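You operate a simulated robot arm through the tools that you are given. There is no shell and no other tool.

The job below is to be done with a simulated robot arm. You get a single attempt, and the scene is never put back.

## Task
Press a small bearing onto the rotor with the grey sleeve.
Fine: the rotor stands in the press; slide in and guard shut before the lever; leave the lever up.

The check looks at the end state, three seconds after you hand in, the way a careful person would. Anything else that was tipped, shoved, dropped, spilled or broken makes it a failure.

## Robot
A 7-joint arm with a two-finger gripper, fixed in place. Base frame: the origin is at the foot of the arm, x ahead of it, y to its left, z up. Lengths are in mm, angles in rad, forces in N, time in s.
With the tool pointing down near the work surface it reaches from about 340 to 720 mm from the base axis. Its first joint turns from -1.152 to 1.152 rad. Payload 2.45 kg.
The tool frame sits at the grasp point between the pads (the TCP): z along the fingers, y along the line on which they close. The tips reach 26 mm beyond it. Largest opening 96 mm; the body of the gripper starts 69 mm behind the TCP.
Orientation is that of the tool frame in the base frame, as a unit quaternion [w, x, y, z]. With the fingers straight down and closing along the base's y, the tool's x points along the base's -x, its y along +y and its z along -z.

## Interface
- The arm moves only by the tool arm_command. Its argument "steps" is a list of rows, each an object (a shift or turn left out is 0, a gripper value left out holds the last) with "slide": the shift along the tool's x, y, z in mm, a list of three; "angular": the turn, a rotation vector about the tool's x, y, z in rad, a list of three; "gripper": the opening, from 0 (shut) to 1 (fully open). In form: [{"slide": [tx, ty, tz], "angular": [rx, ry, rz], "gripper": gripper}, ...]. A call has 1 to 20 rows; each row shifts and turns the commanded pose from where the row before left it, along the tool's axes as they then stand. Rows are played at 5 a second. More than 50 mm and 0.15 rad between two rows, or a gripper value outside its range, and nothing of the call is played. A pose out of reach is approached as far as the arm can. The call stops where the force on the tool passes 40 N (or 10 N more than at its start, if that is more) or the arm is blocked; 0.2 s more then pass. The fingers move at their own pace and stop on an object; they squeeze with about 29 N. The grip force told is the motor's: it shows also when the fingers shut on nothing. Time passes only in rows, and 0.2 s behind the last, so rows that do not move let the fingers close. The reply holds the time, the measured pose of the TCP, the force on the tool along the base axes, the opening and the grip force, in the units named above and with some noise, with the torque about the TCP (base axes, N m) and any sound that the robot's microphone picked up.
- Cameras (640 x 400 px; columns grow to the right, rows downward): "scene" is fixed at [155.7, -390.3, 1438.6]; the picture's right is [0.84, -0.54, 0.00], its down [-0.32, -0.50, -0.81] and it looks along [0.43, 0.68, -0.59] (base axes); focal length 261 px, centre (320, 200). "wrist" rides on the gripper at [82, 3, -98] in the tool frame; the picture's right is [-0.04, 1.00, 0.00], its down [-0.73, -0.03, -0.68] and it looks along [-0.68, -0.03, 0.73] (tool axes); focal length 256 px, centre (320, 200). There is no depth. A picture from a camera that has moved, and an enlarged one, comes with that camera's place and axes in the base frame and with its lens. The place of the scene camera against the robot may be out by one fixed shift of up to 25 mm in any direction.
- capture(camera): a new picture of that camera. It takes no simulated time.
- enlarge(camera, box): a new picture of the part [left, top, right, bottom] of that camera's present view, enlarged. It takes no simulated time.
- job_done(): hands the job in; it is judged then, once.

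Places have to be worked out from the pictures, the camera data and where the tool is seen. Open the gripper and draw the arm clear of the work before you hand the job in, unless the task says otherwise.

The tools are called after "Call:" as a command line: name --argument value ..., lists and objects as JSON in quotes. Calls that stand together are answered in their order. arm_command: Moves the arm, as the interface text tells. Its arguments: {"type":"object","properties":{"steps":{"type":"array","items":{"type":"object","properties":{"slide":{"type":"array","items":{"type":"number"}},"angular":{"type":"array","items":{"type":"number"}},"gripper":{"type":"number"}}}}},"required":["steps"]} The other tools are called the same way: capture (camera) takes a picture; enlarge (camera, box) takes an enlarged picture of a part of a camera's view; job_done () hands the job in.

At the start:

```text
time: 0.0
tool_pos: [379.6, 234.4, 1254.9]
orientation: [0.0, 0.001, 1.0, 0.001]
wrist_force: [-0.3, -0.7, 0.9]
moment: [0.01, -0.01, -0.03]
opening: 95.9
gripper_force: 0.0
```

scene: 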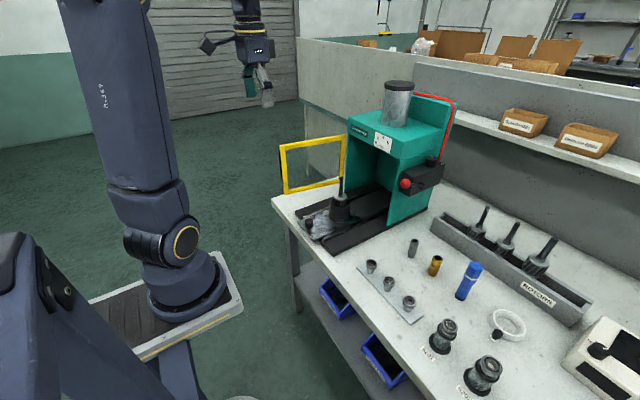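
wrist: 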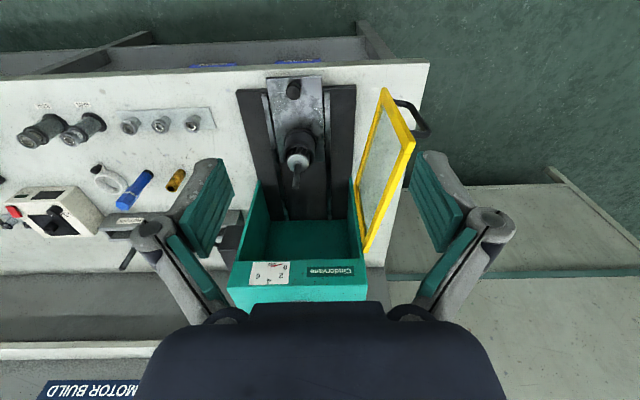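

I'll begin by looking closely at the scene: the press, the parts on the bench, and labels.

Call:
enlarge --camera "scene" --box '[270, 70, 470, 270]'

Call:
enlarge --camera "scene" --box '[340, 220, 540, 400]'

Call:
enlarge --camera "scene" --box '[430, 190, 640, 400]'

Call:
enlarge --camera "wrist" --box '[0, 60, 240, 280]'

Call:
enlarge --camera "wrist" --box '[200, 60, 440, 310]'

```text
2.00 times, centred on (370, 170) of scene
camera zoom: at [155.7, -390.3, 1438.6], right [0.84, -0.54, 0.0], down [-0.32, -0.5, -0.81], along [0.43, 0.68, -0.59], focal length 522 px, centre (220, 260)
```

zoom: 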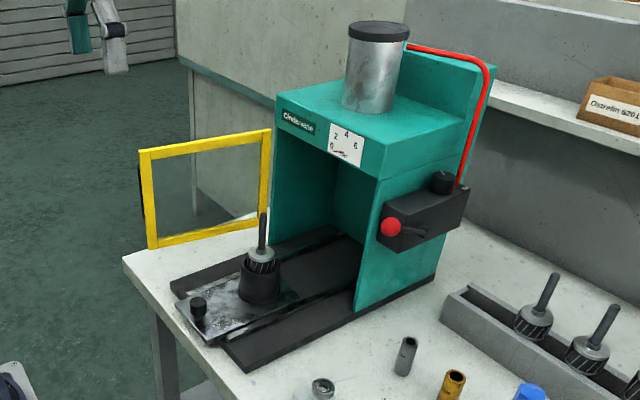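

```text
2.22 times, centred on (440, 310) of scene
camera zoom: at [155.7, -390.3, 1438.6], right [0.84, -0.54, 0.0], down [-0.32, -0.5, -0.81], along [0.43, 0.68, -0.59], focal length 580 px, centre (53, -44)
```

zoom: 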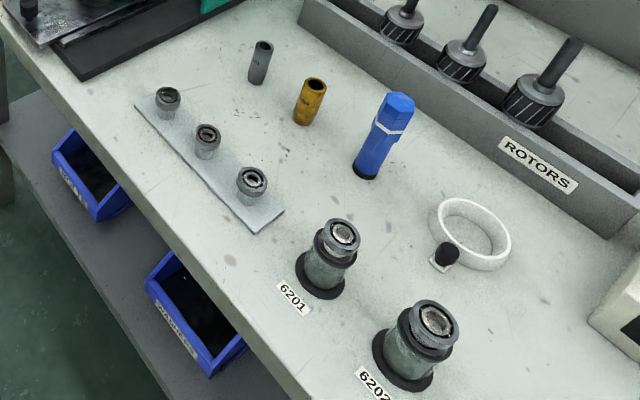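

```text
1.90 times, centred on (535, 295) of scene
camera zoom: at [155.7, -390.3, 1438.6], right [0.84, -0.54, 0.0], down [-0.32, -0.5, -0.81], along [0.43, 0.68, -0.59], focal length 497 px, centre (-90, 19)
```

zoom: 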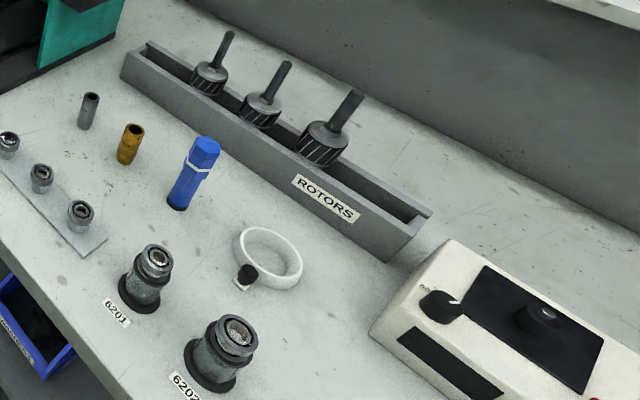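

```text
1.82 times, centred on (120, 170) of wrist
camera zoom: at [298.0, 236.3, 1353.8], right [0.04, 1.0, 0.0], down [0.73, -0.03, 0.68], along [0.68, -0.03, -0.73], focal length 465 px, centre (684, 254)
```

zoom: 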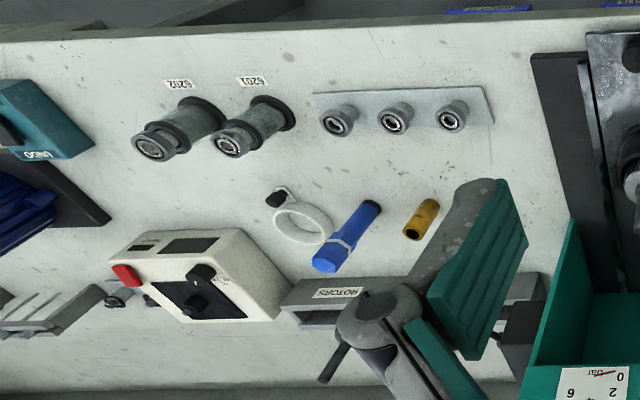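

```text
1.60 times, centred on (320, 185) of wrist
camera zoom: at [298.0, 236.3, 1353.8], right [0.04, 1.0, 0.0], down [0.73, -0.03, 0.68], along [0.68, -0.03, -0.73], focal length 410 px, centre (320, 224)
```

zoom: 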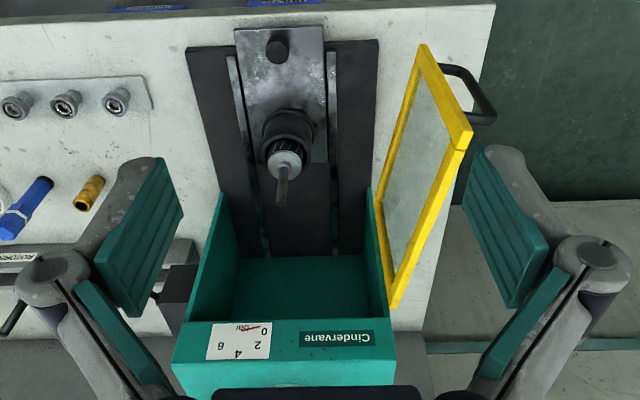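

Bench top triangulates to about z≈800; the press faces the robot at x≈700, with the rotor's shaft tip near (597,179,1000). I'll move the wrist camera across toward the bearings at a safe height to see what is on each stand.

Call:
arm_command --steps '[{"slide": [0, -48, 10]}, {"slide": [0, -48, 10]}, {"slide": [0, -48, 10]}, {"slide": [0, -48, 10]}, {"slide": [0, -48, 10]}, {"slide": [0, -48, 10]}, {"slide": [0, -48, 10]}, {"slide": [0, -48, 10]}, {"slide": [0, -48, 10]}, {"slide": [0, -20, 20]}]'

Call:
capture --camera "wrist"

Call:
capture --camera "scene"

```text
time: 2.2
tool_pos: [380.1, -217.9, 1145.0]
orientation: [0.001, 0.0, 1.0, 0.0]
wrist_force: [-0.7, -0.9, -0.5]
moment: [0.04, -0.01, 0.0]
opening: 96.0
gripper_force: 0.1
```

```text
taken
camera wrist: at [297.7, -214.8, 1244.4], right [0.04, 1.0, 0.0], down [0.73, -0.03, 0.68], along [0.68, -0.03, -0.73], focal length 256 px, centre (320, 200)
```

wrist: 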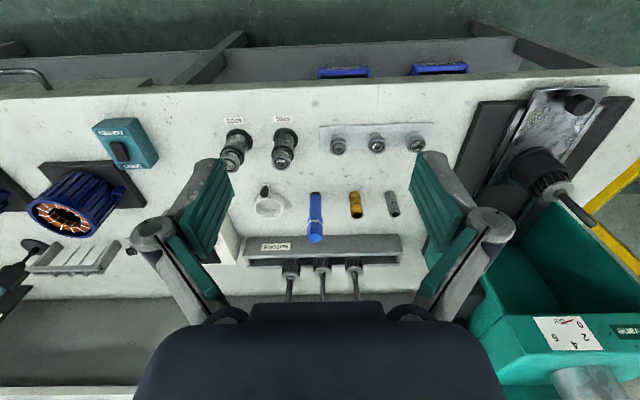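

```text
taken
```

scene: 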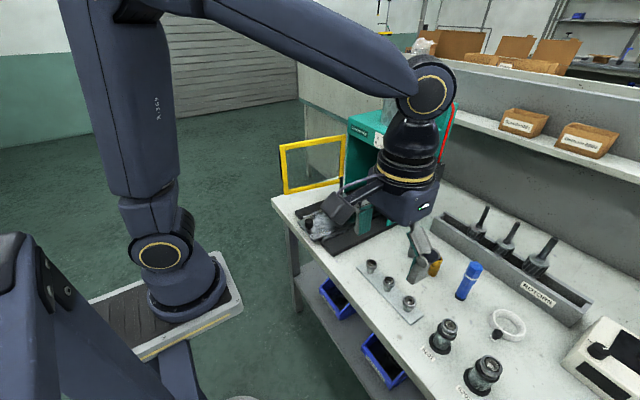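

Now enlarge the wrist view on the bearings stands, the strip with three pieces, sleeves and rotors.

Call:
enlarge --camera "wrist" --box '[210, 100, 320, 180]'

Call:
enlarge --camera "wrist" --box '[310, 110, 440, 230]'

Call:
enlarge --camera "wrist" --box '[470, 70, 640, 270]'

Call:
enlarge --camera "wrist" --box '[0, 90, 180, 260]'

Call:
enlarge --camera "wrist" --box '[230, 180, 420, 300]'

```text
5.00 times, centred on (265, 140) of wrist
camera zoom: at [297.7, -214.8, 1244.4], right [0.04, 1.0, 0.0], down [0.73, -0.03, 0.68], along [0.68, -0.03, -0.73], focal length 1280 px, centre (595, 500)
```

zoom: 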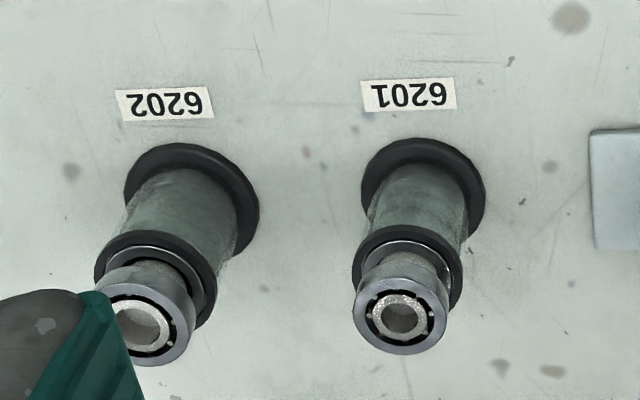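

```text
3.33 times, centred on (375, 170) of wrist
camera zoom: at [297.7, -214.8, 1244.4], right [0.04, 1.0, 0.0], down [0.73, -0.03, 0.68], along [0.68, -0.03, -0.73], focal length 853 px, centre (137, 300)
```

zoom: 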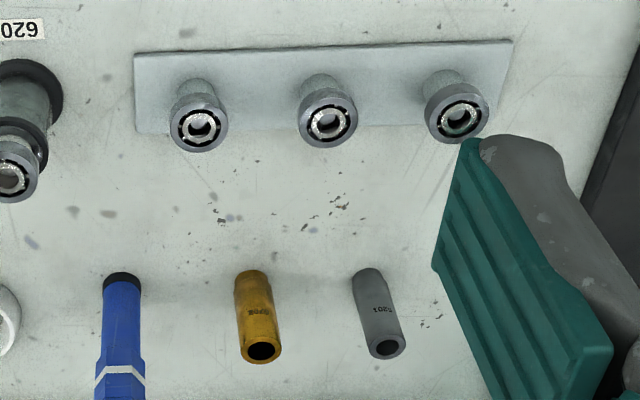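

```text
2.00 times, centred on (555, 170) of wrist
camera zoom: at [297.7, -214.8, 1244.4], right [0.04, 1.0, 0.0], down [0.73, -0.03, 0.68], along [0.68, -0.03, -0.73], focal length 512 px, centre (-150, 260)
```

zoom: 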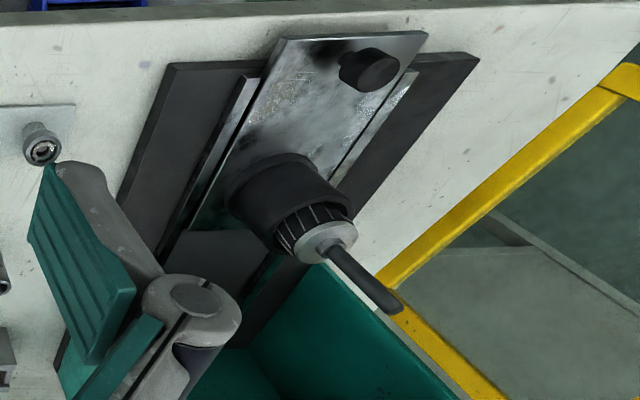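

```text
2.35 times, centred on (90, 175) of wrist
camera zoom: at [297.7, -214.8, 1244.4], right [0.04, 1.0, 0.0], down [0.73, -0.03, 0.68], along [0.68, -0.03, -0.73], focal length 602 px, centre (861, 259)
```

zoom: 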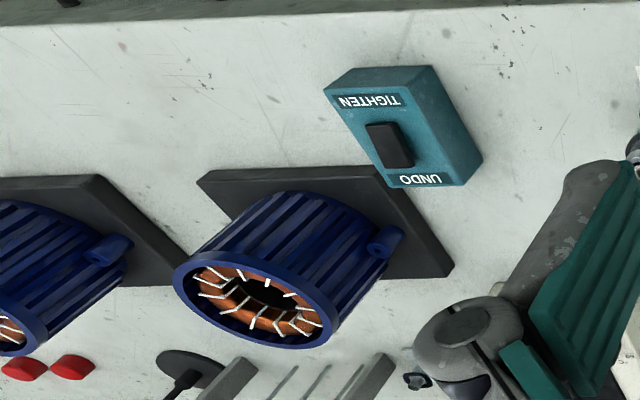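

```text
3.33 times, centred on (325, 240) of wrist
camera zoom: at [297.7, -214.8, 1244.4], right [0.04, 1.0, 0.0], down [0.73, -0.03, 0.68], along [0.68, -0.03, -0.73], focal length 853 px, centre (303, 67)
```

zoom: 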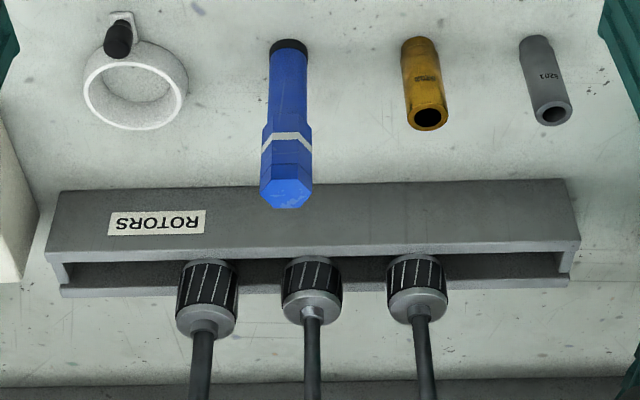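

The strip holds three ~32 mm OD bearings near x≈547, y≈-191/-121/-50; the grey sleeve reads "6201" near (695,-71), brass "6202". I'll go lower to inspect the strip bearings closely (tips stay at z≈934, above everything).

Call:
arm_command --steps '[{"slide": [-20, 19.6, 37]}, {"slide": [-20, 19.6, 37]}, {"slide": [-20, 19.6, 37]}, {"slide": [-20, 19.6, 37]}, {"slide": [-20, 19.6, 37]}]'

Call:
capture --camera "wrist"

Call:
enlarge --camera "wrist" --box '[220, 120, 420, 230]'

Call:
enlarge --camera "wrist" --box '[60, 60, 260, 190]'

```text
time: 3.4
tool_pos: [476.2, -117.2, 960.0]
orientation: [0.0, 0.001, 1.0, 0.001]
wrist_force: [0.5, 1.1, 0.2]
moment: [-0.03, 0.02, -0.01]
opening: 96.0
gripper_force: 0.1
```

```text
taken
camera wrist: at [395.6, -117.0, 1058.8], right [0.04, 1.0, 0.0], down [0.73, -0.03, 0.68], along [0.68, -0.03, -0.73], focal length 256 px, centre (320, 200)
```

wrist: 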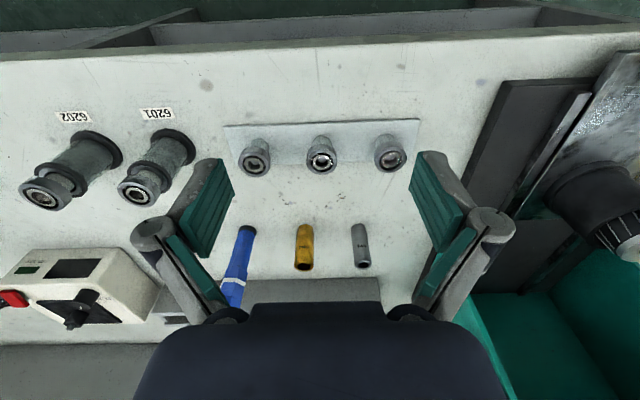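

```text
3.20 times, centred on (320, 175) of wrist
camera zoom: at [395.6, -117.0, 1058.8], right [0.04, 1.0, 0.0], down [0.73, -0.03, 0.68], along [0.68, -0.03, -0.73], focal length 819 px, centre (320, 280)
```

zoom: 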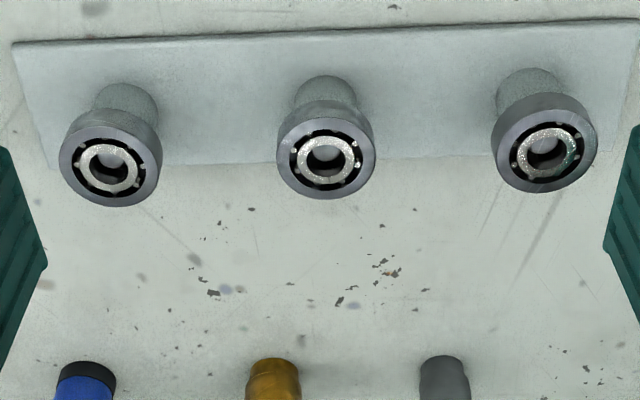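

```text
3.08 times, centred on (160, 125) of wrist
camera zoom: at [395.6, -117.0, 1058.8], right [0.04, 1.0, 0.0], down [0.73, -0.03, 0.68], along [0.68, -0.03, -0.73], focal length 788 px, centre (812, 431)
```

zoom: 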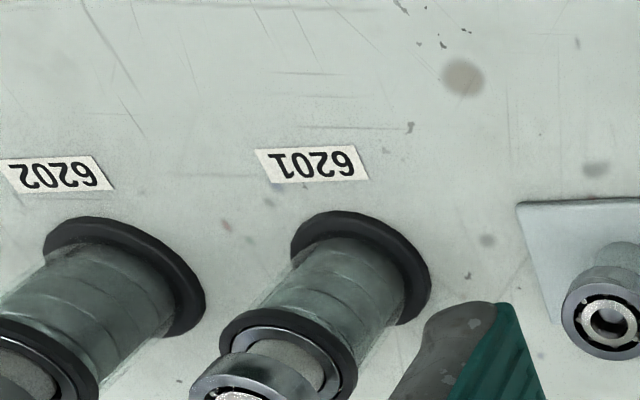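

The tubes labelled 6201/6202 look like dispensers with a bearing on top; I need to compare strip bearings in detail, so I zoom in on each.

Call:
enlarge --camera "wrist" --box '[232, 135, 282, 185]'

Call:
enlarge --camera "wrist" --box '[296, 135, 346, 185]'

Call:
enlarge --camera "wrist" --box '[364, 130, 414, 180]'

Call:
enlarge --camera "wrist" --box '[110, 120, 200, 215]'

Call:
enlarge --camera "wrist" --box '[15, 120, 125, 215]'

```text
8.00 times, centred on (257, 160) of wrist
camera zoom: at [395.6, -117.0, 1058.8], right [0.04, 1.0, 0.0], down [0.73, -0.03, 0.68], along [0.68, -0.03, -0.73], focal length 2048 px, centre (824, 520)
```

zoom: 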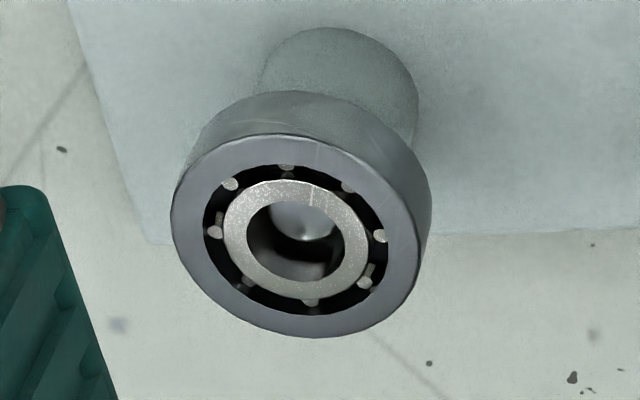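

```text
8.00 times, centred on (321, 160) of wrist
camera zoom: at [395.6, -117.0, 1058.8], right [0.04, 1.0, 0.0], down [0.73, -0.03, 0.68], along [0.68, -0.03, -0.73], focal length 2048 px, centre (312, 520)
```

zoom: 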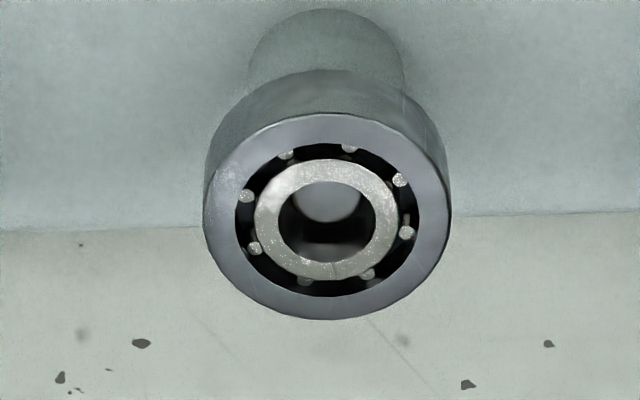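

```text
8.00 times, centred on (389, 155) of wrist
camera zoom: at [395.6, -117.0, 1058.8], right [0.04, 1.0, 0.0], down [0.73, -0.03, 0.68], along [0.68, -0.03, -0.73], focal length 2048 px, centre (-232, 560)
```

zoom: 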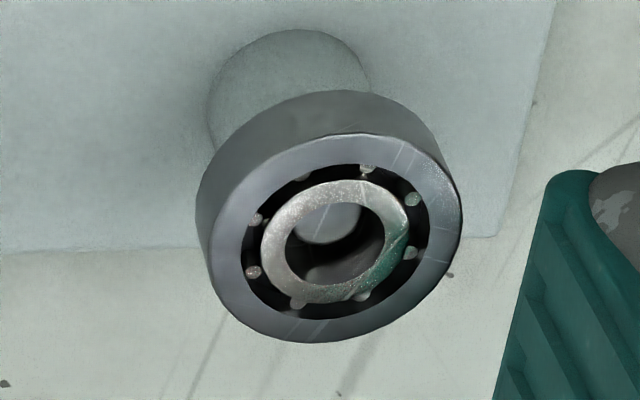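

```text
4.21 times, centred on (155, 168) of wrist
camera zoom: at [395.6, -117.0, 1058.8], right [0.04, 1.0, 0.0], down [0.73, -0.03, 0.68], along [0.68, -0.03, -0.73], focal length 1078 px, centre (1015, 337)
```

zoom: 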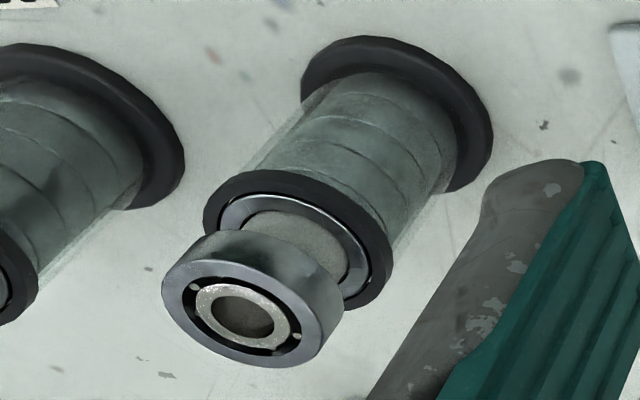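

```text
4.21 times, centred on (70, 168) of wrist
camera zoom: at [395.6, -117.0, 1058.8], right [0.04, 1.0, 0.0], down [0.73, -0.03, 0.68], along [0.68, -0.03, -0.73], focal length 1078 px, centre (1373, 337)
```

zoom: 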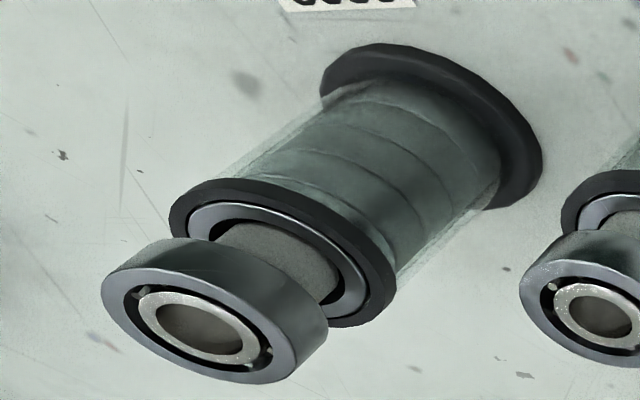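

Strip and tube bearings look alike in size (~32 mm). Labels on the boxes and bins may tell what the unlabelled strip is, so I look at those.

Call:
enlarge --camera "scene" --box '[490, 95, 630, 170]'

Call:
enlarge --camera "scene" --box '[310, 260, 420, 400]'

Call:
enlarge --camera "scene" --box '[350, 240, 450, 340]'

Call:
enlarge --camera "scene" --box '[540, 300, 640, 400]'

```text
4.57 times, centred on (560, 132) of scene
camera zoom: at [155.7, -390.3, 1438.6], right [0.84, -0.54, 0.0], down [-0.32, -0.5, -0.81], along [0.43, 0.68, -0.59], focal length 1192 px, centre (-777, 509)
```

zoom: 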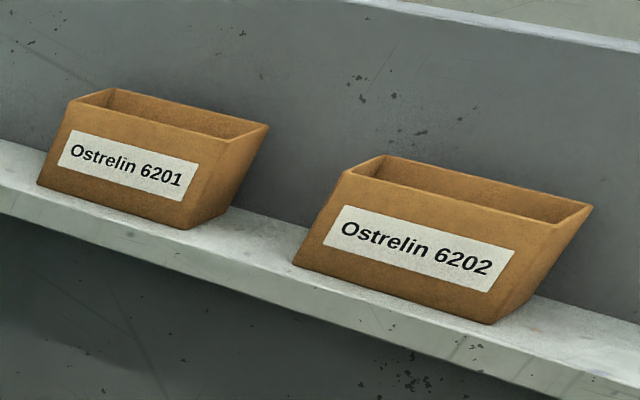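

```text
2.86 times, centred on (365, 330) of scene
camera zoom: at [155.7, -390.3, 1438.6], right [0.84, -0.54, 0.0], down [-0.32, -0.5, -0.81], along [0.43, 0.68, -0.59], focal length 745 px, centre (191, -171)
```

zoom: 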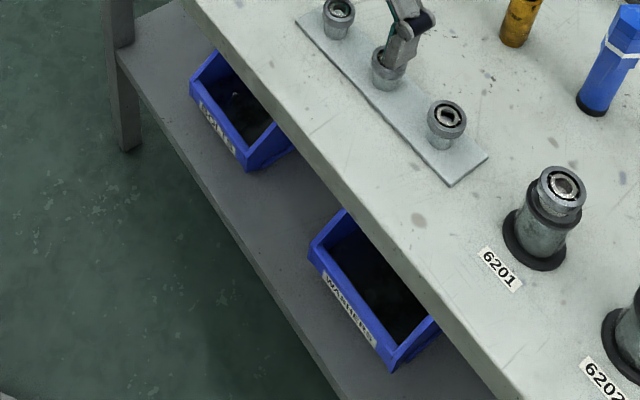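

```text
4.00 times, centred on (400, 290) of scene
camera zoom: at [155.7, -390.3, 1438.6], right [0.84, -0.54, 0.0], down [-0.32, -0.5, -0.81], along [0.43, 0.68, -0.59], focal length 1044 px, centre (0, -160)
```

zoom: 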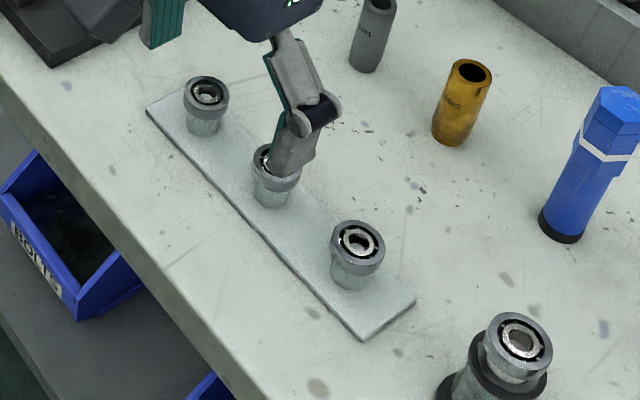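

```text
4.00 times, centred on (590, 350) of scene
camera zoom: at [155.7, -390.3, 1438.6], right [0.84, -0.54, 0.0], down [-0.32, -0.5, -0.81], along [0.43, 0.68, -0.59], focal length 1044 px, centre (-760, -400)
```

zoom: 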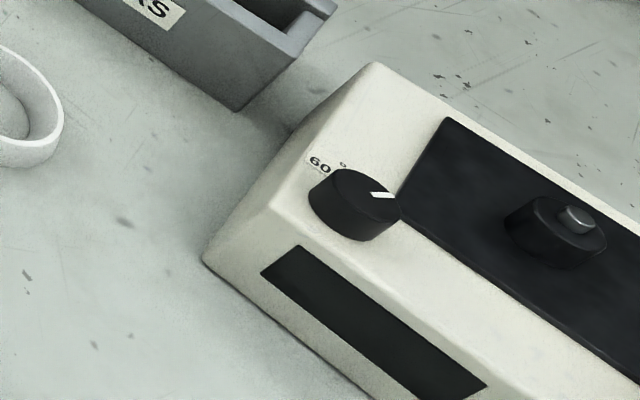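

I'll move sideways over the 6201/6202 tubes at the same height for a straight view of those bearings.

Call:
arm_command --steps '[{"slide": [0, -45, 0]}, {"slide": [0, -45, 0]}, {"slide": [0, -45, 0]}, {"slide": [0, -45, 0]}]'

Call:
enlarge --camera "wrist" --box '[190, 90, 350, 190]'

Call:
enlarge --camera "wrist" --box '[290, 110, 370, 160]'

Call:
capture --camera "wrist"

```text
time: 4.4
tool_pos: [475.8, -298.6, 961.1]
orientation: [0.0, -0.001, 1.0, 0.0]
wrist_force: [1.3, -0.1, 0.0]
moment: [0.0, -0.02, 0.01]
opening: 95.9
gripper_force: 0.0
```

```text
4.00 times, centred on (270, 140) of wrist
camera zoom: at [394.0, -296.3, 1059.6], right [0.04, 1.0, 0.0], down [0.73, -0.03, 0.68], along [0.68, -0.03, -0.73], focal length 1024 px, centre (520, 440)
```

zoom: 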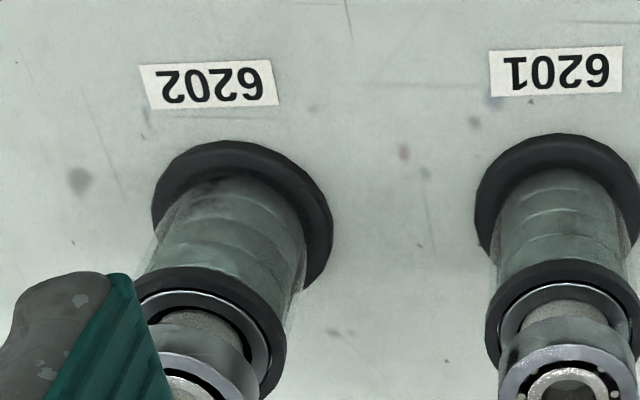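

```text
8.00 times, centred on (330, 135) of wrist
camera zoom: at [394.0, -296.3, 1059.6], right [0.04, 1.0, 0.0], down [0.73, -0.03, 0.68], along [0.68, -0.03, -0.73], focal length 2048 px, centre (240, 720)
```

zoom: 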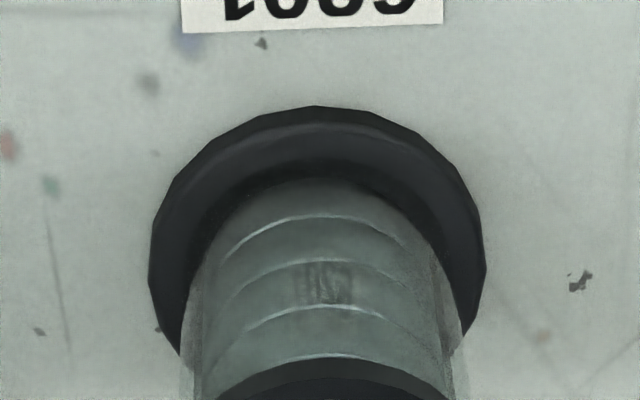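

```text
taken
camera wrist: at [394.0, -296.3, 1059.6], right [0.04, 1.0, 0.0], down [0.73, -0.03, 0.68], along [0.68, -0.03, -0.73], focal length 256 px, centre (320, 200)
```

wrist: 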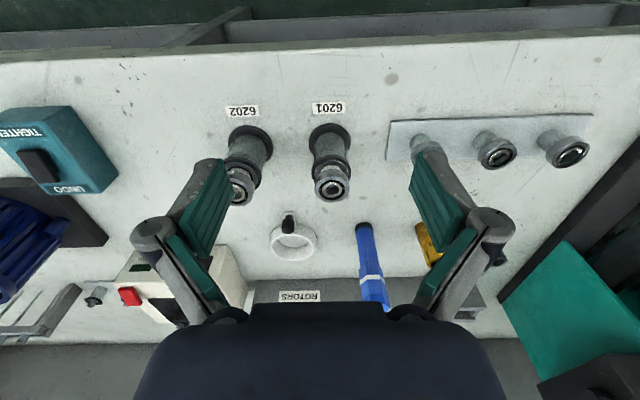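

Call:
enlarge --camera "wrist" --box '[300, 160, 364, 210]'

Call:
enlarge --camera "wrist" --box '[210, 160, 274, 210]'

Call:
enlarge --camera "wrist" --box '[440, 110, 600, 210]'

```text
8.00 times, centred on (332, 185) of wrist
camera zoom: at [394.0, -296.3, 1059.6], right [0.04, 1.0, 0.0], down [0.73, -0.03, 0.68], along [0.68, -0.03, -0.73], focal length 2048 px, centre (224, 320)
```

zoom: 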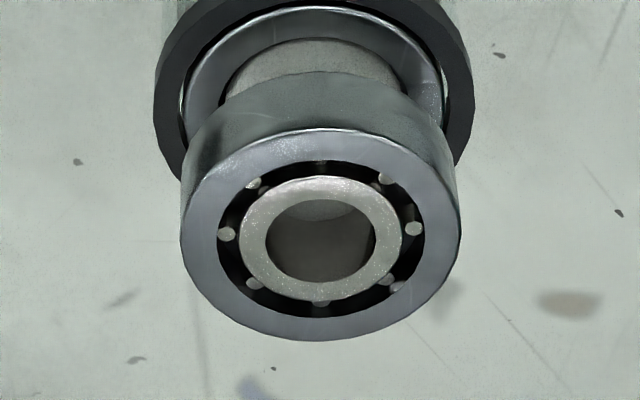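

```text
8.00 times, centred on (242, 185) of wrist
camera zoom: at [394.0, -296.3, 1059.6], right [0.04, 1.0, 0.0], down [0.73, -0.03, 0.68], along [0.68, -0.03, -0.73], focal length 2048 px, centre (944, 320)
```

zoom: 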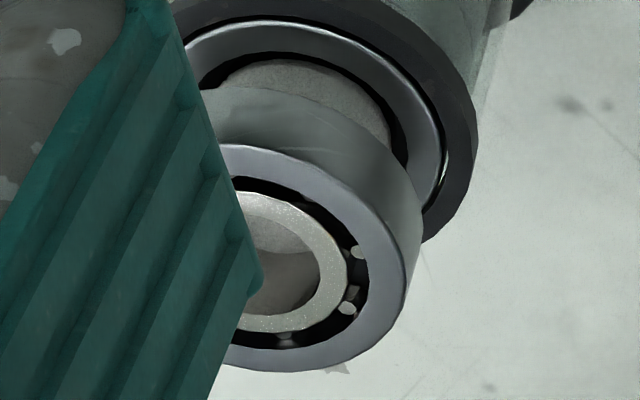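

```text
4.00 times, centred on (520, 160) of wrist
camera zoom: at [394.0, -296.3, 1059.6], right [0.04, 1.0, 0.0], down [0.73, -0.03, 0.68], along [0.68, -0.03, -0.73], focal length 1024 px, centre (-480, 360)
```

zoom: 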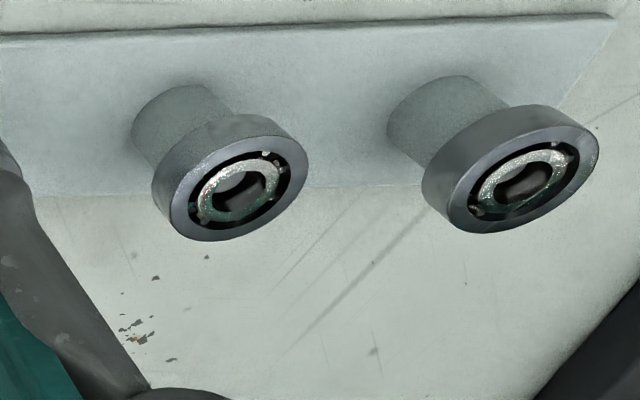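

The 6201 tube presents a clean bearing about 22 mm above the tube rim (bearing top ≈ z 880, centre ≈ (548,-292)). I'll take that labelled new one; first I hover above it for a second, closer fix.

Call:
arm_command --steps '[{"slide": [-36, 3.3, 10]}, {"slide": [-36, 3.3, 20]}, {"slide": [0, 0, 0]}]'

Call:
capture --camera "wrist"

Call:
enlarge --camera "wrist" --box '[270, 90, 370, 160]'

```text
time: 5.2
tool_pos: [550.2, -292.8, 929.8]
orientation: [0.0, 0.001, 1.0, -0.001]
wrist_force: [-1.1, -0.8, -0.3]
moment: [0.03, 0.01, -0.01]
opening: 95.7
gripper_force: 0.0
```

```text
taken
camera wrist: at [468.5, -291.1, 1029.7], right [0.04, 1.0, 0.0], down [0.73, -0.03, 0.68], along [0.68, -0.03, -0.73], focal length 256 px, centre (320, 200)
```

wrist: 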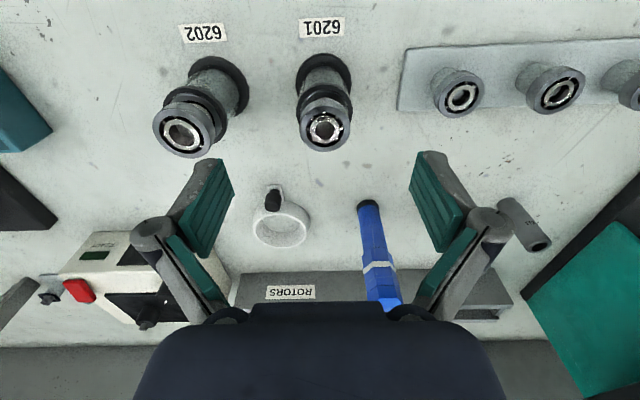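

```text
5.71 times, centred on (320, 125) of wrist
camera zoom: at [468.5, -291.1, 1029.7], right [0.04, 1.0, 0.0], down [0.73, -0.03, 0.68], along [0.68, -0.03, -0.73], focal length 1463 px, centre (320, 629)
```

zoom: 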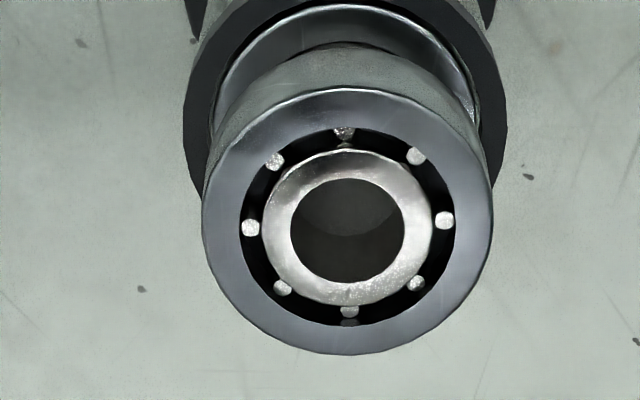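

The bearing centre is about 5.5 mm nearer the base than the TCP and ~2 mm to +y, top at z≈881. I'll narrow the gripper to ~60 mm (6202 tube is 89 mm away), correct, and lower until the tips are just above the bearing top.

Call:
arm_command --steps '[{"slide": [5.5, 1.5, 0], "gripper": 0.625}, {"slide": [0, 0, 10]}, {"slide": [0, 0, 8]}, {"slide": [0, 0, 0]}, {"slide": [0, 0, 0]}]'

Call:
capture --camera "wrist"

Call:
enlarge --camera "wrist" --box '[240, 100, 400, 200]'

```text
time: 6.4
tool_pos: [546.0, -291.8, 912.1]
orientation: [0.0, 0.0, 1.0, 0.0]
wrist_force: [-0.1, 0.1, 0.2]
moment: [0.03, -0.03, 0.0]
opening: 60.2
gripper_force: 0.0
```

```text
taken
camera wrist: at [463.7, -289.8, 1011.0], right [0.04, 1.0, 0.0], down [0.73, -0.03, 0.68], along [0.68, -0.03, -0.73], focal length 256 px, centre (320, 200)
```

wrist: 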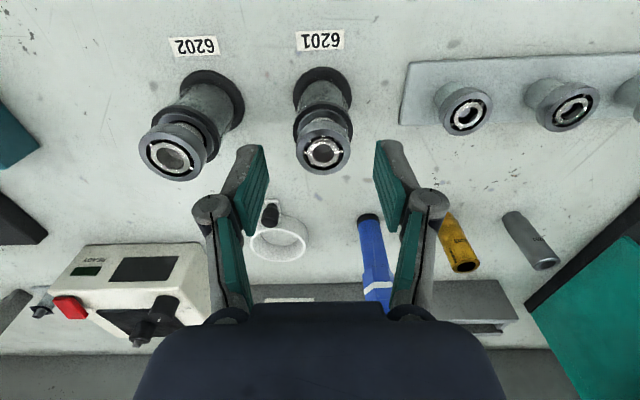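

```text
4.00 times, centred on (320, 150) of wrist
camera zoom: at [463.7, -289.8, 1011.0], right [0.04, 1.0, 0.0], down [0.73, -0.03, 0.68], along [0.68, -0.03, -0.73], focal length 1024 px, centre (320, 400)
```

zoom: 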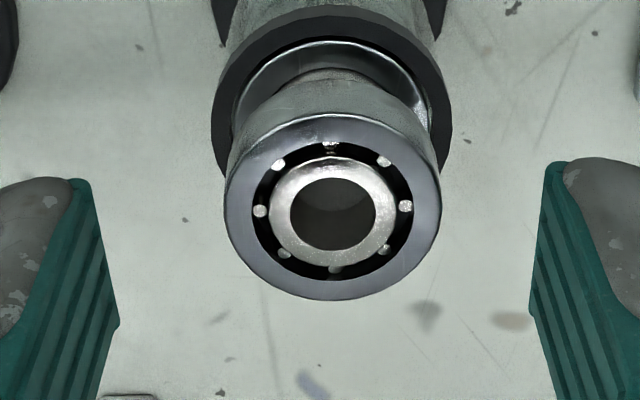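

Aligned in x (offset ≈0), bearing about 1.6 mm to +y; its top is at z≈880 and the next thing below it at ≈858. I'll shift +1.5 in y, lower 21 mm so the lower part of the pads spans the bearing, and look before closing.

Call:
arm_command --steps '[{"slide": [0, 1.5, 0]}, {"slide": [0, 0, 7]}, {"slide": [0, 0, 7]}, {"slide": [0, 0, 7]}, {"slide": [0, 0, 0]}]'

Call:
enlarge --camera "wrist" --box '[240, 110, 400, 210]'

Call:
enlarge --camera "scene" --box '[400, 290, 500, 370]'

```text
time: 7.6
tool_pos: [544.1, -290.8, 889.1]
orientation: [0.001, 0.0, 1.0, 0.001]
wrist_force: [1.2, -0.4, 0.4]
moment: [0.02, 0.01, 0.01]
opening: 60.0
gripper_force: 0.0
```

```text
4.00 times, centred on (320, 160) of wrist
camera zoom: at [463.6, -289.0, 989.3], right [0.04, 1.0, 0.0], down [0.73, -0.03, 0.68], along [0.68, -0.03, -0.73], focal length 1024 px, centre (320, 360)
```

zoom: 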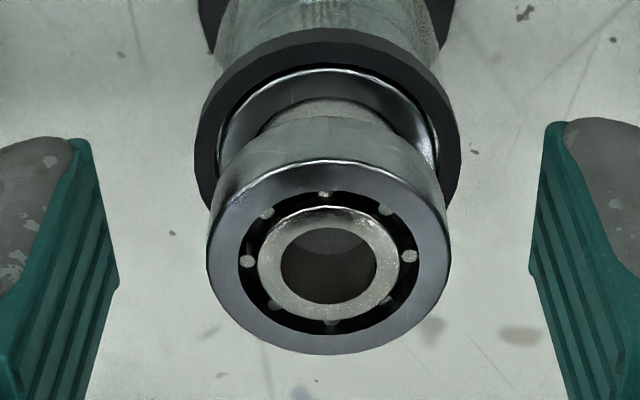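

```text
5.00 times, centred on (450, 330) of scene
camera zoom: at [155.7, -390.3, 1438.6], right [0.84, -0.54, 0.0], down [-0.32, -0.5, -0.81], along [0.43, 0.68, -0.59], focal length 1304 px, centre (-330, -450)
```

zoom: 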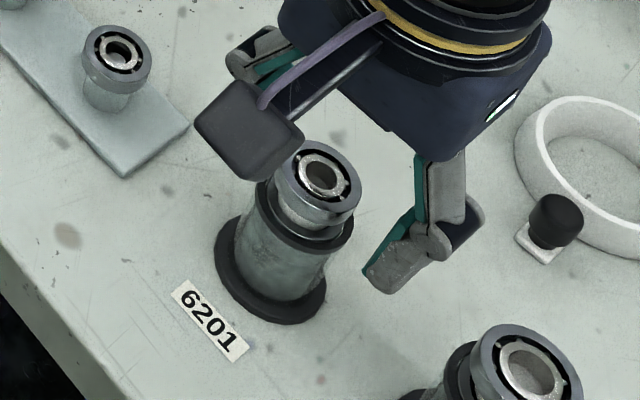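

Bearing sits between the pads with its top ~10 mm below the TCP and about 0.8 mm to +y. I correct that, then close.

Call:
arm_command --steps '[{"slide": [0, 0.8, 0]}, {"slide": [0, 0, 0]}, {"slide": [0, 0, 0], "gripper": 0.2}, {"slide": [0, 0, 0]}, {"slide": [0, 0, 0]}, {"slide": [0, 0, 0]}, {"slide": [0, 0, 0]}]'

Call:
enlarge --camera "wrist" --box '[240, 110, 400, 210]'

```text
time: 9.2
tool_pos: [545.5, -290.4, 890.3]
orientation: [0.0, 0.0, 1.0, 0.0]
wrist_force: [0.2, 0.3, 0.5]
moment: [0.0, 0.0, 0.02]
opening: 30.2
gripper_force: 28.9
```

```text
4.00 times, centred on (320, 160) of wrist
camera zoom: at [463.7, -288.0, 989.6], right [0.04, 1.0, 0.0], down [0.73, -0.03, 0.68], along [0.68, -0.03, -0.73], focal length 1024 px, centre (320, 360)
```

zoom: 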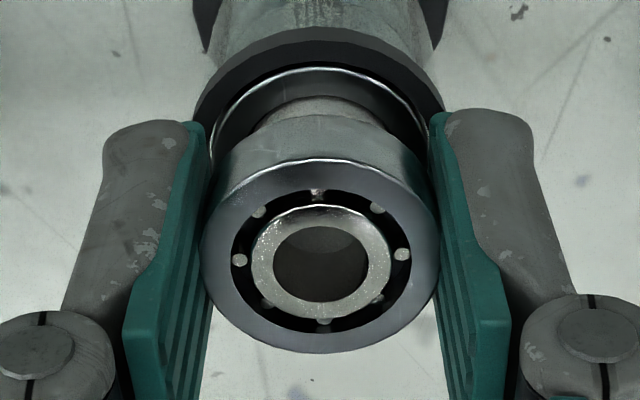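

Gripped (opening 30.2, 29 N), bearing centred. I lift straight up slowly and look.

Call:
arm_command --steps '[{"slide": [0, 0, -4]}, {"slide": [0, 0, -6]}, {"slide": [0, 0, -10]}, {"slide": [0, 0, -15]}, {"slide": [0, 0, -20]}, {"slide": [0, 0, -20]}, {"slide": [0, 0, 0]}]'

Call:
enlarge --camera "wrist" --box '[240, 80, 400, 210]'

Call:
enlarge --camera "scene" --box '[400, 270, 500, 370]'

```text
time: 10.8
tool_pos: [544.8, -290.0, 965.4]
orientation: [0.0, 0.0, 1.0, 0.0]
wrist_force: [0.7, 0.4, -1.0]
moment: [0.0, 0.0, 0.0]
opening: 30.1
gripper_force: 28.9
```

```text
3.08 times, centred on (320, 145) of wrist
camera zoom: at [462.4, -288.1, 1065.3], right [0.04, 1.0, 0.0], down [0.73, -0.03, 0.68], along [0.68, -0.03, -0.73], focal length 788 px, centre (320, 369)
```

zoom: 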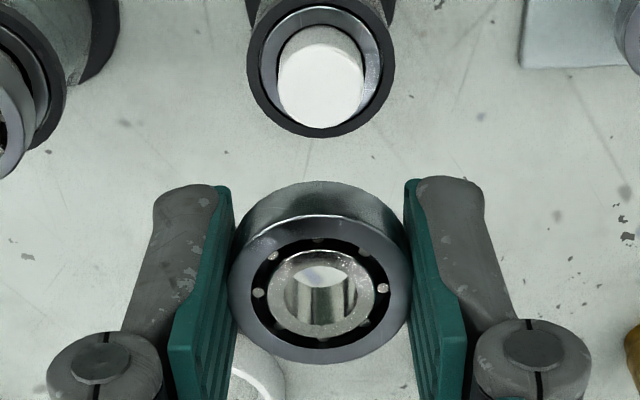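

```text
4.00 times, centred on (450, 320) of scene
camera zoom: at [155.7, -390.3, 1438.6], right [0.84, -0.54, 0.0], down [-0.32, -0.5, -0.81], along [0.43, 0.68, -0.59], focal length 1044 px, centre (-200, -280)
```

zoom: 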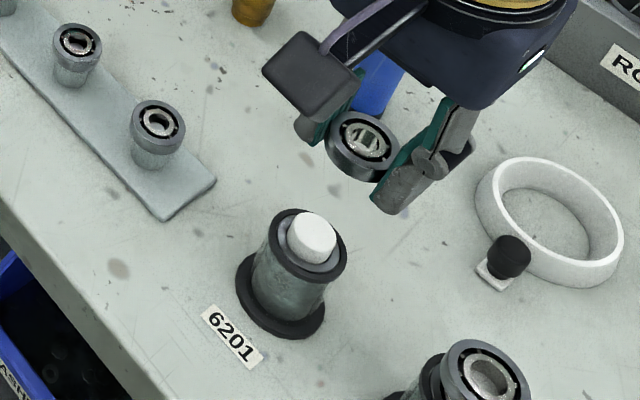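

Bearing lifted cleanly, tube stands. I raise to z≈1120 and travel over to above the rotor in the press slide to view its shaft.

Call:
arm_command --steps '[{"slide": [0, 0, -39]}, {"slide": [0, 0, -39]}, {"slide": [0, 0, -39]}, {"slide": [0, 0, -38]}, {"slide": [-5.2, 46.9, 0]}, {"slide": [-5.2, 46.9, 0]}, {"slide": [-5.2, 46.9, 0]}, {"slide": [-5.2, 46.9, 0]}, {"slide": [-5.2, 46.9, 0]}, {"slide": [-5.2, 46.9, 0]}, {"slide": [-5.2, 46.9, 0]}, {"slide": [-5.2, 46.9, 0]}, {"slide": [-5.2, 46.9, 0]}, {"slide": [-5.2, 46.9, 0]}, {"slide": [0, 0, 0]}, {"slide": [0, 0, 0]}]'

Call:
capture --camera "wrist"

Call:
enlarge --camera "wrist" --box '[230, 20, 410, 200]'

Call:
enlarge --camera "scene" --box '[270, 70, 470, 270]'

```text
time: 14.2
tool_pos: [599.3, 179.3, 1120.8]
orientation: [0.0, 0.0, 1.0, 0.0]
wrist_force: [-0.4, -0.1, -0.7]
moment: [0.04, -0.02, 0.0]
opening: 30.2
gripper_force: 28.8
```

```text
taken
camera wrist: at [517.3, 181.7, 1219.7], right [0.04, 1.0, 0.0], down [0.73, -0.03, 0.68], along [0.68, -0.03, -0.73], focal length 256 px, centre (320, 200)
```

wrist: 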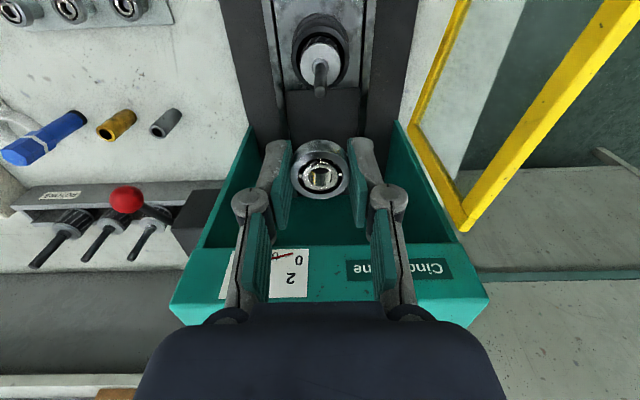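

```text
2.22 times, centred on (320, 110) of wrist
camera zoom: at [517.3, 181.7, 1219.7], right [0.04, 1.0, 0.0], down [0.73, -0.03, 0.68], along [0.68, -0.03, -0.73], focal length 569 px, centre (320, 400)
```

zoom: 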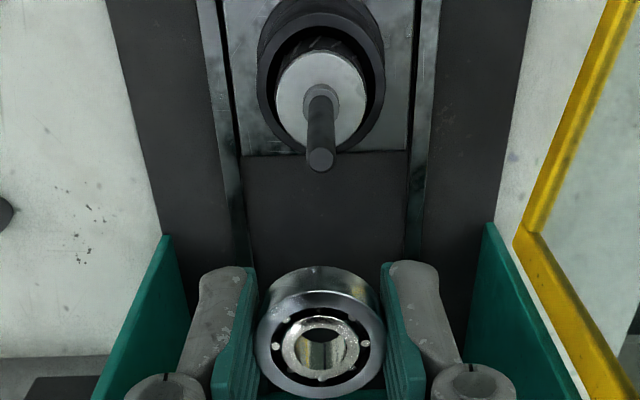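

```text
2.00 times, centred on (370, 170) of scene
camera zoom: at [155.7, -390.3, 1438.6], right [0.84, -0.54, 0.0], down [-0.32, -0.5, -0.81], along [0.43, 0.68, -0.59], focal length 522 px, centre (220, 260)
```

zoom: 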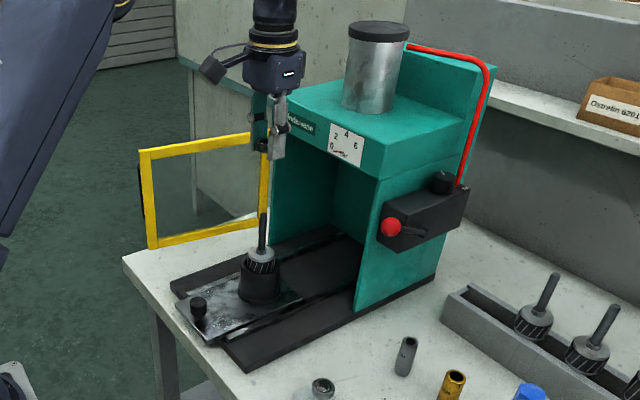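

The rotor's shaft tip shows above the held bearing; let me zoom in on the shaft for its steps and position.

Call:
enlarge --camera "wrist" --box '[280, 10, 360, 110]'

Call:
enlarge --camera "wrist" --box '[290, 130, 350, 200]'

Call:
enlarge --camera "scene" --box '[310, 165, 370, 235]'

Call:
enlarge --camera "wrist" --box '[80, 170, 240, 270]'

```text
4.00 times, centred on (320, 60) of wrist
camera zoom: at [517.3, 181.7, 1219.7], right [0.04, 1.0, 0.0], down [0.73, -0.03, 0.68], along [0.68, -0.03, -0.73], focal length 1024 px, centre (320, 760)
```

zoom: 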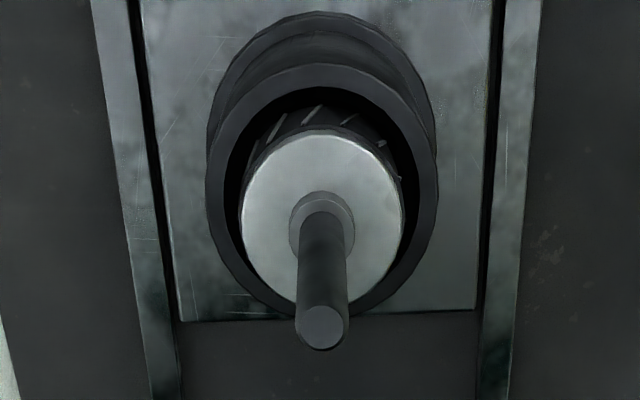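

```text
5.71 times, centred on (320, 165) of wrist
camera zoom: at [517.3, 181.7, 1219.7], right [0.04, 1.0, 0.0], down [0.73, -0.03, 0.68], along [0.68, -0.03, -0.73], focal length 1463 px, centre (320, 400)
```

zoom: 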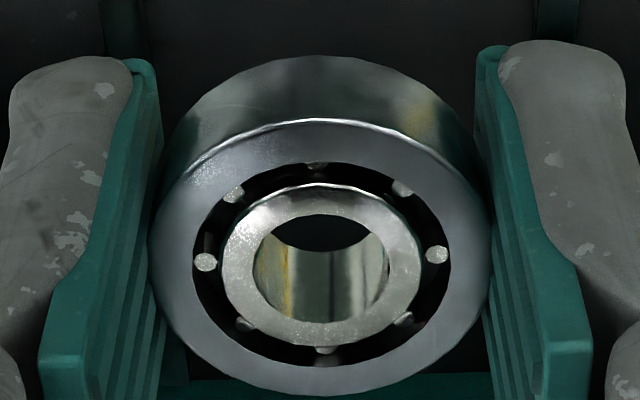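

```text
5.71 times, centred on (340, 200) of scene
camera zoom: at [155.7, -390.3, 1438.6], right [0.84, -0.54, 0.0], down [-0.32, -0.5, -0.81], along [0.43, 0.68, -0.59], focal length 1491 px, centre (206, 200)
```

zoom: 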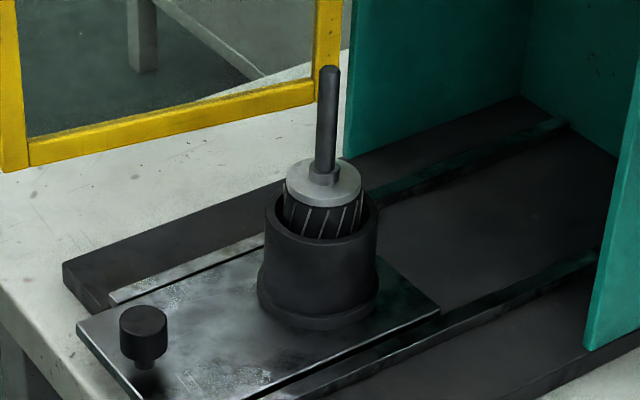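

```text
4.00 times, centred on (160, 220) of wrist
camera zoom: at [517.3, 181.7, 1219.7], right [0.04, 1.0, 0.0], down [0.73, -0.03, 0.68], along [0.68, -0.03, -0.73], focal length 1024 px, centre (960, 120)
```

zoom: 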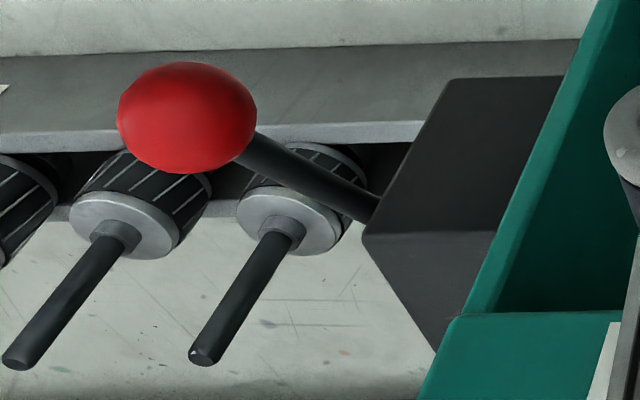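

The shaft (≈11–12 mm, tip near z≈1001, shoulder near z≈930) is nearly on the tool axis; the tip is ≈2.5 mm nearer the base than the TCP. I correct and lower 75 mm, keeping the bearing well above the tip, then look again.

Call:
arm_command --steps '[{"slide": [2.5, 0, 0]}, {"slide": [0, 0, 25]}, {"slide": [0, 0, 25]}, {"slide": [0, 0, 25]}, {"slide": [0, 0, 0]}, {"slide": [0, 0, 0]}]'

Call:
enlarge --camera "wrist" --box '[270, 80, 370, 200]'

Call:
enlarge --camera "wrist" --box '[290, 130, 350, 200]'

```text
time: 15.6
tool_pos: [597.0, 179.4, 1046.7]
orientation: [0.0, 0.001, 1.0, 0.0]
wrist_force: [0.4, 0.2, -0.8]
moment: [0.03, 0.02, 0.01]
opening: 30.3
gripper_force: 28.8
```

```text
3.33 times, centred on (320, 140) of wrist
camera zoom: at [515.7, 181.8, 1145.6], right [0.04, 1.0, 0.0], down [0.73, -0.03, 0.68], along [0.68, -0.03, -0.73], focal length 853 px, centre (320, 400)
```

zoom: 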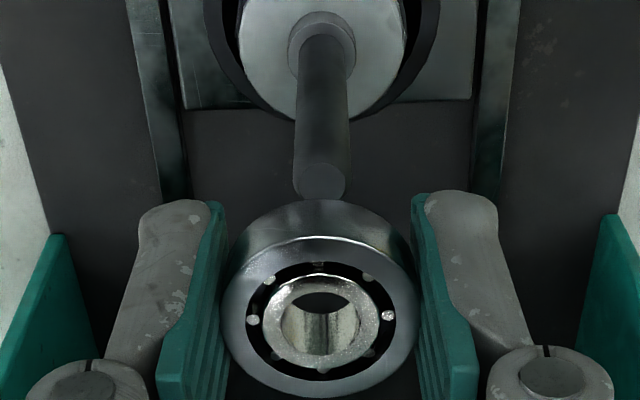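

```text
5.71 times, centred on (320, 165) of wrist
camera zoom: at [515.7, 181.8, 1145.6], right [0.04, 1.0, 0.0], down [0.73, -0.03, 0.68], along [0.68, -0.03, -0.73], focal length 1463 px, centre (320, 400)
```

zoom: 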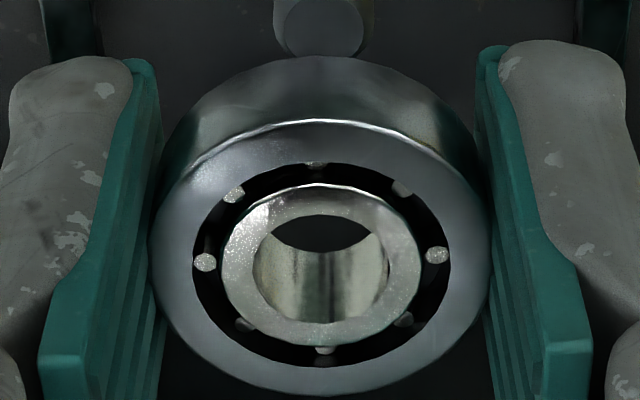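

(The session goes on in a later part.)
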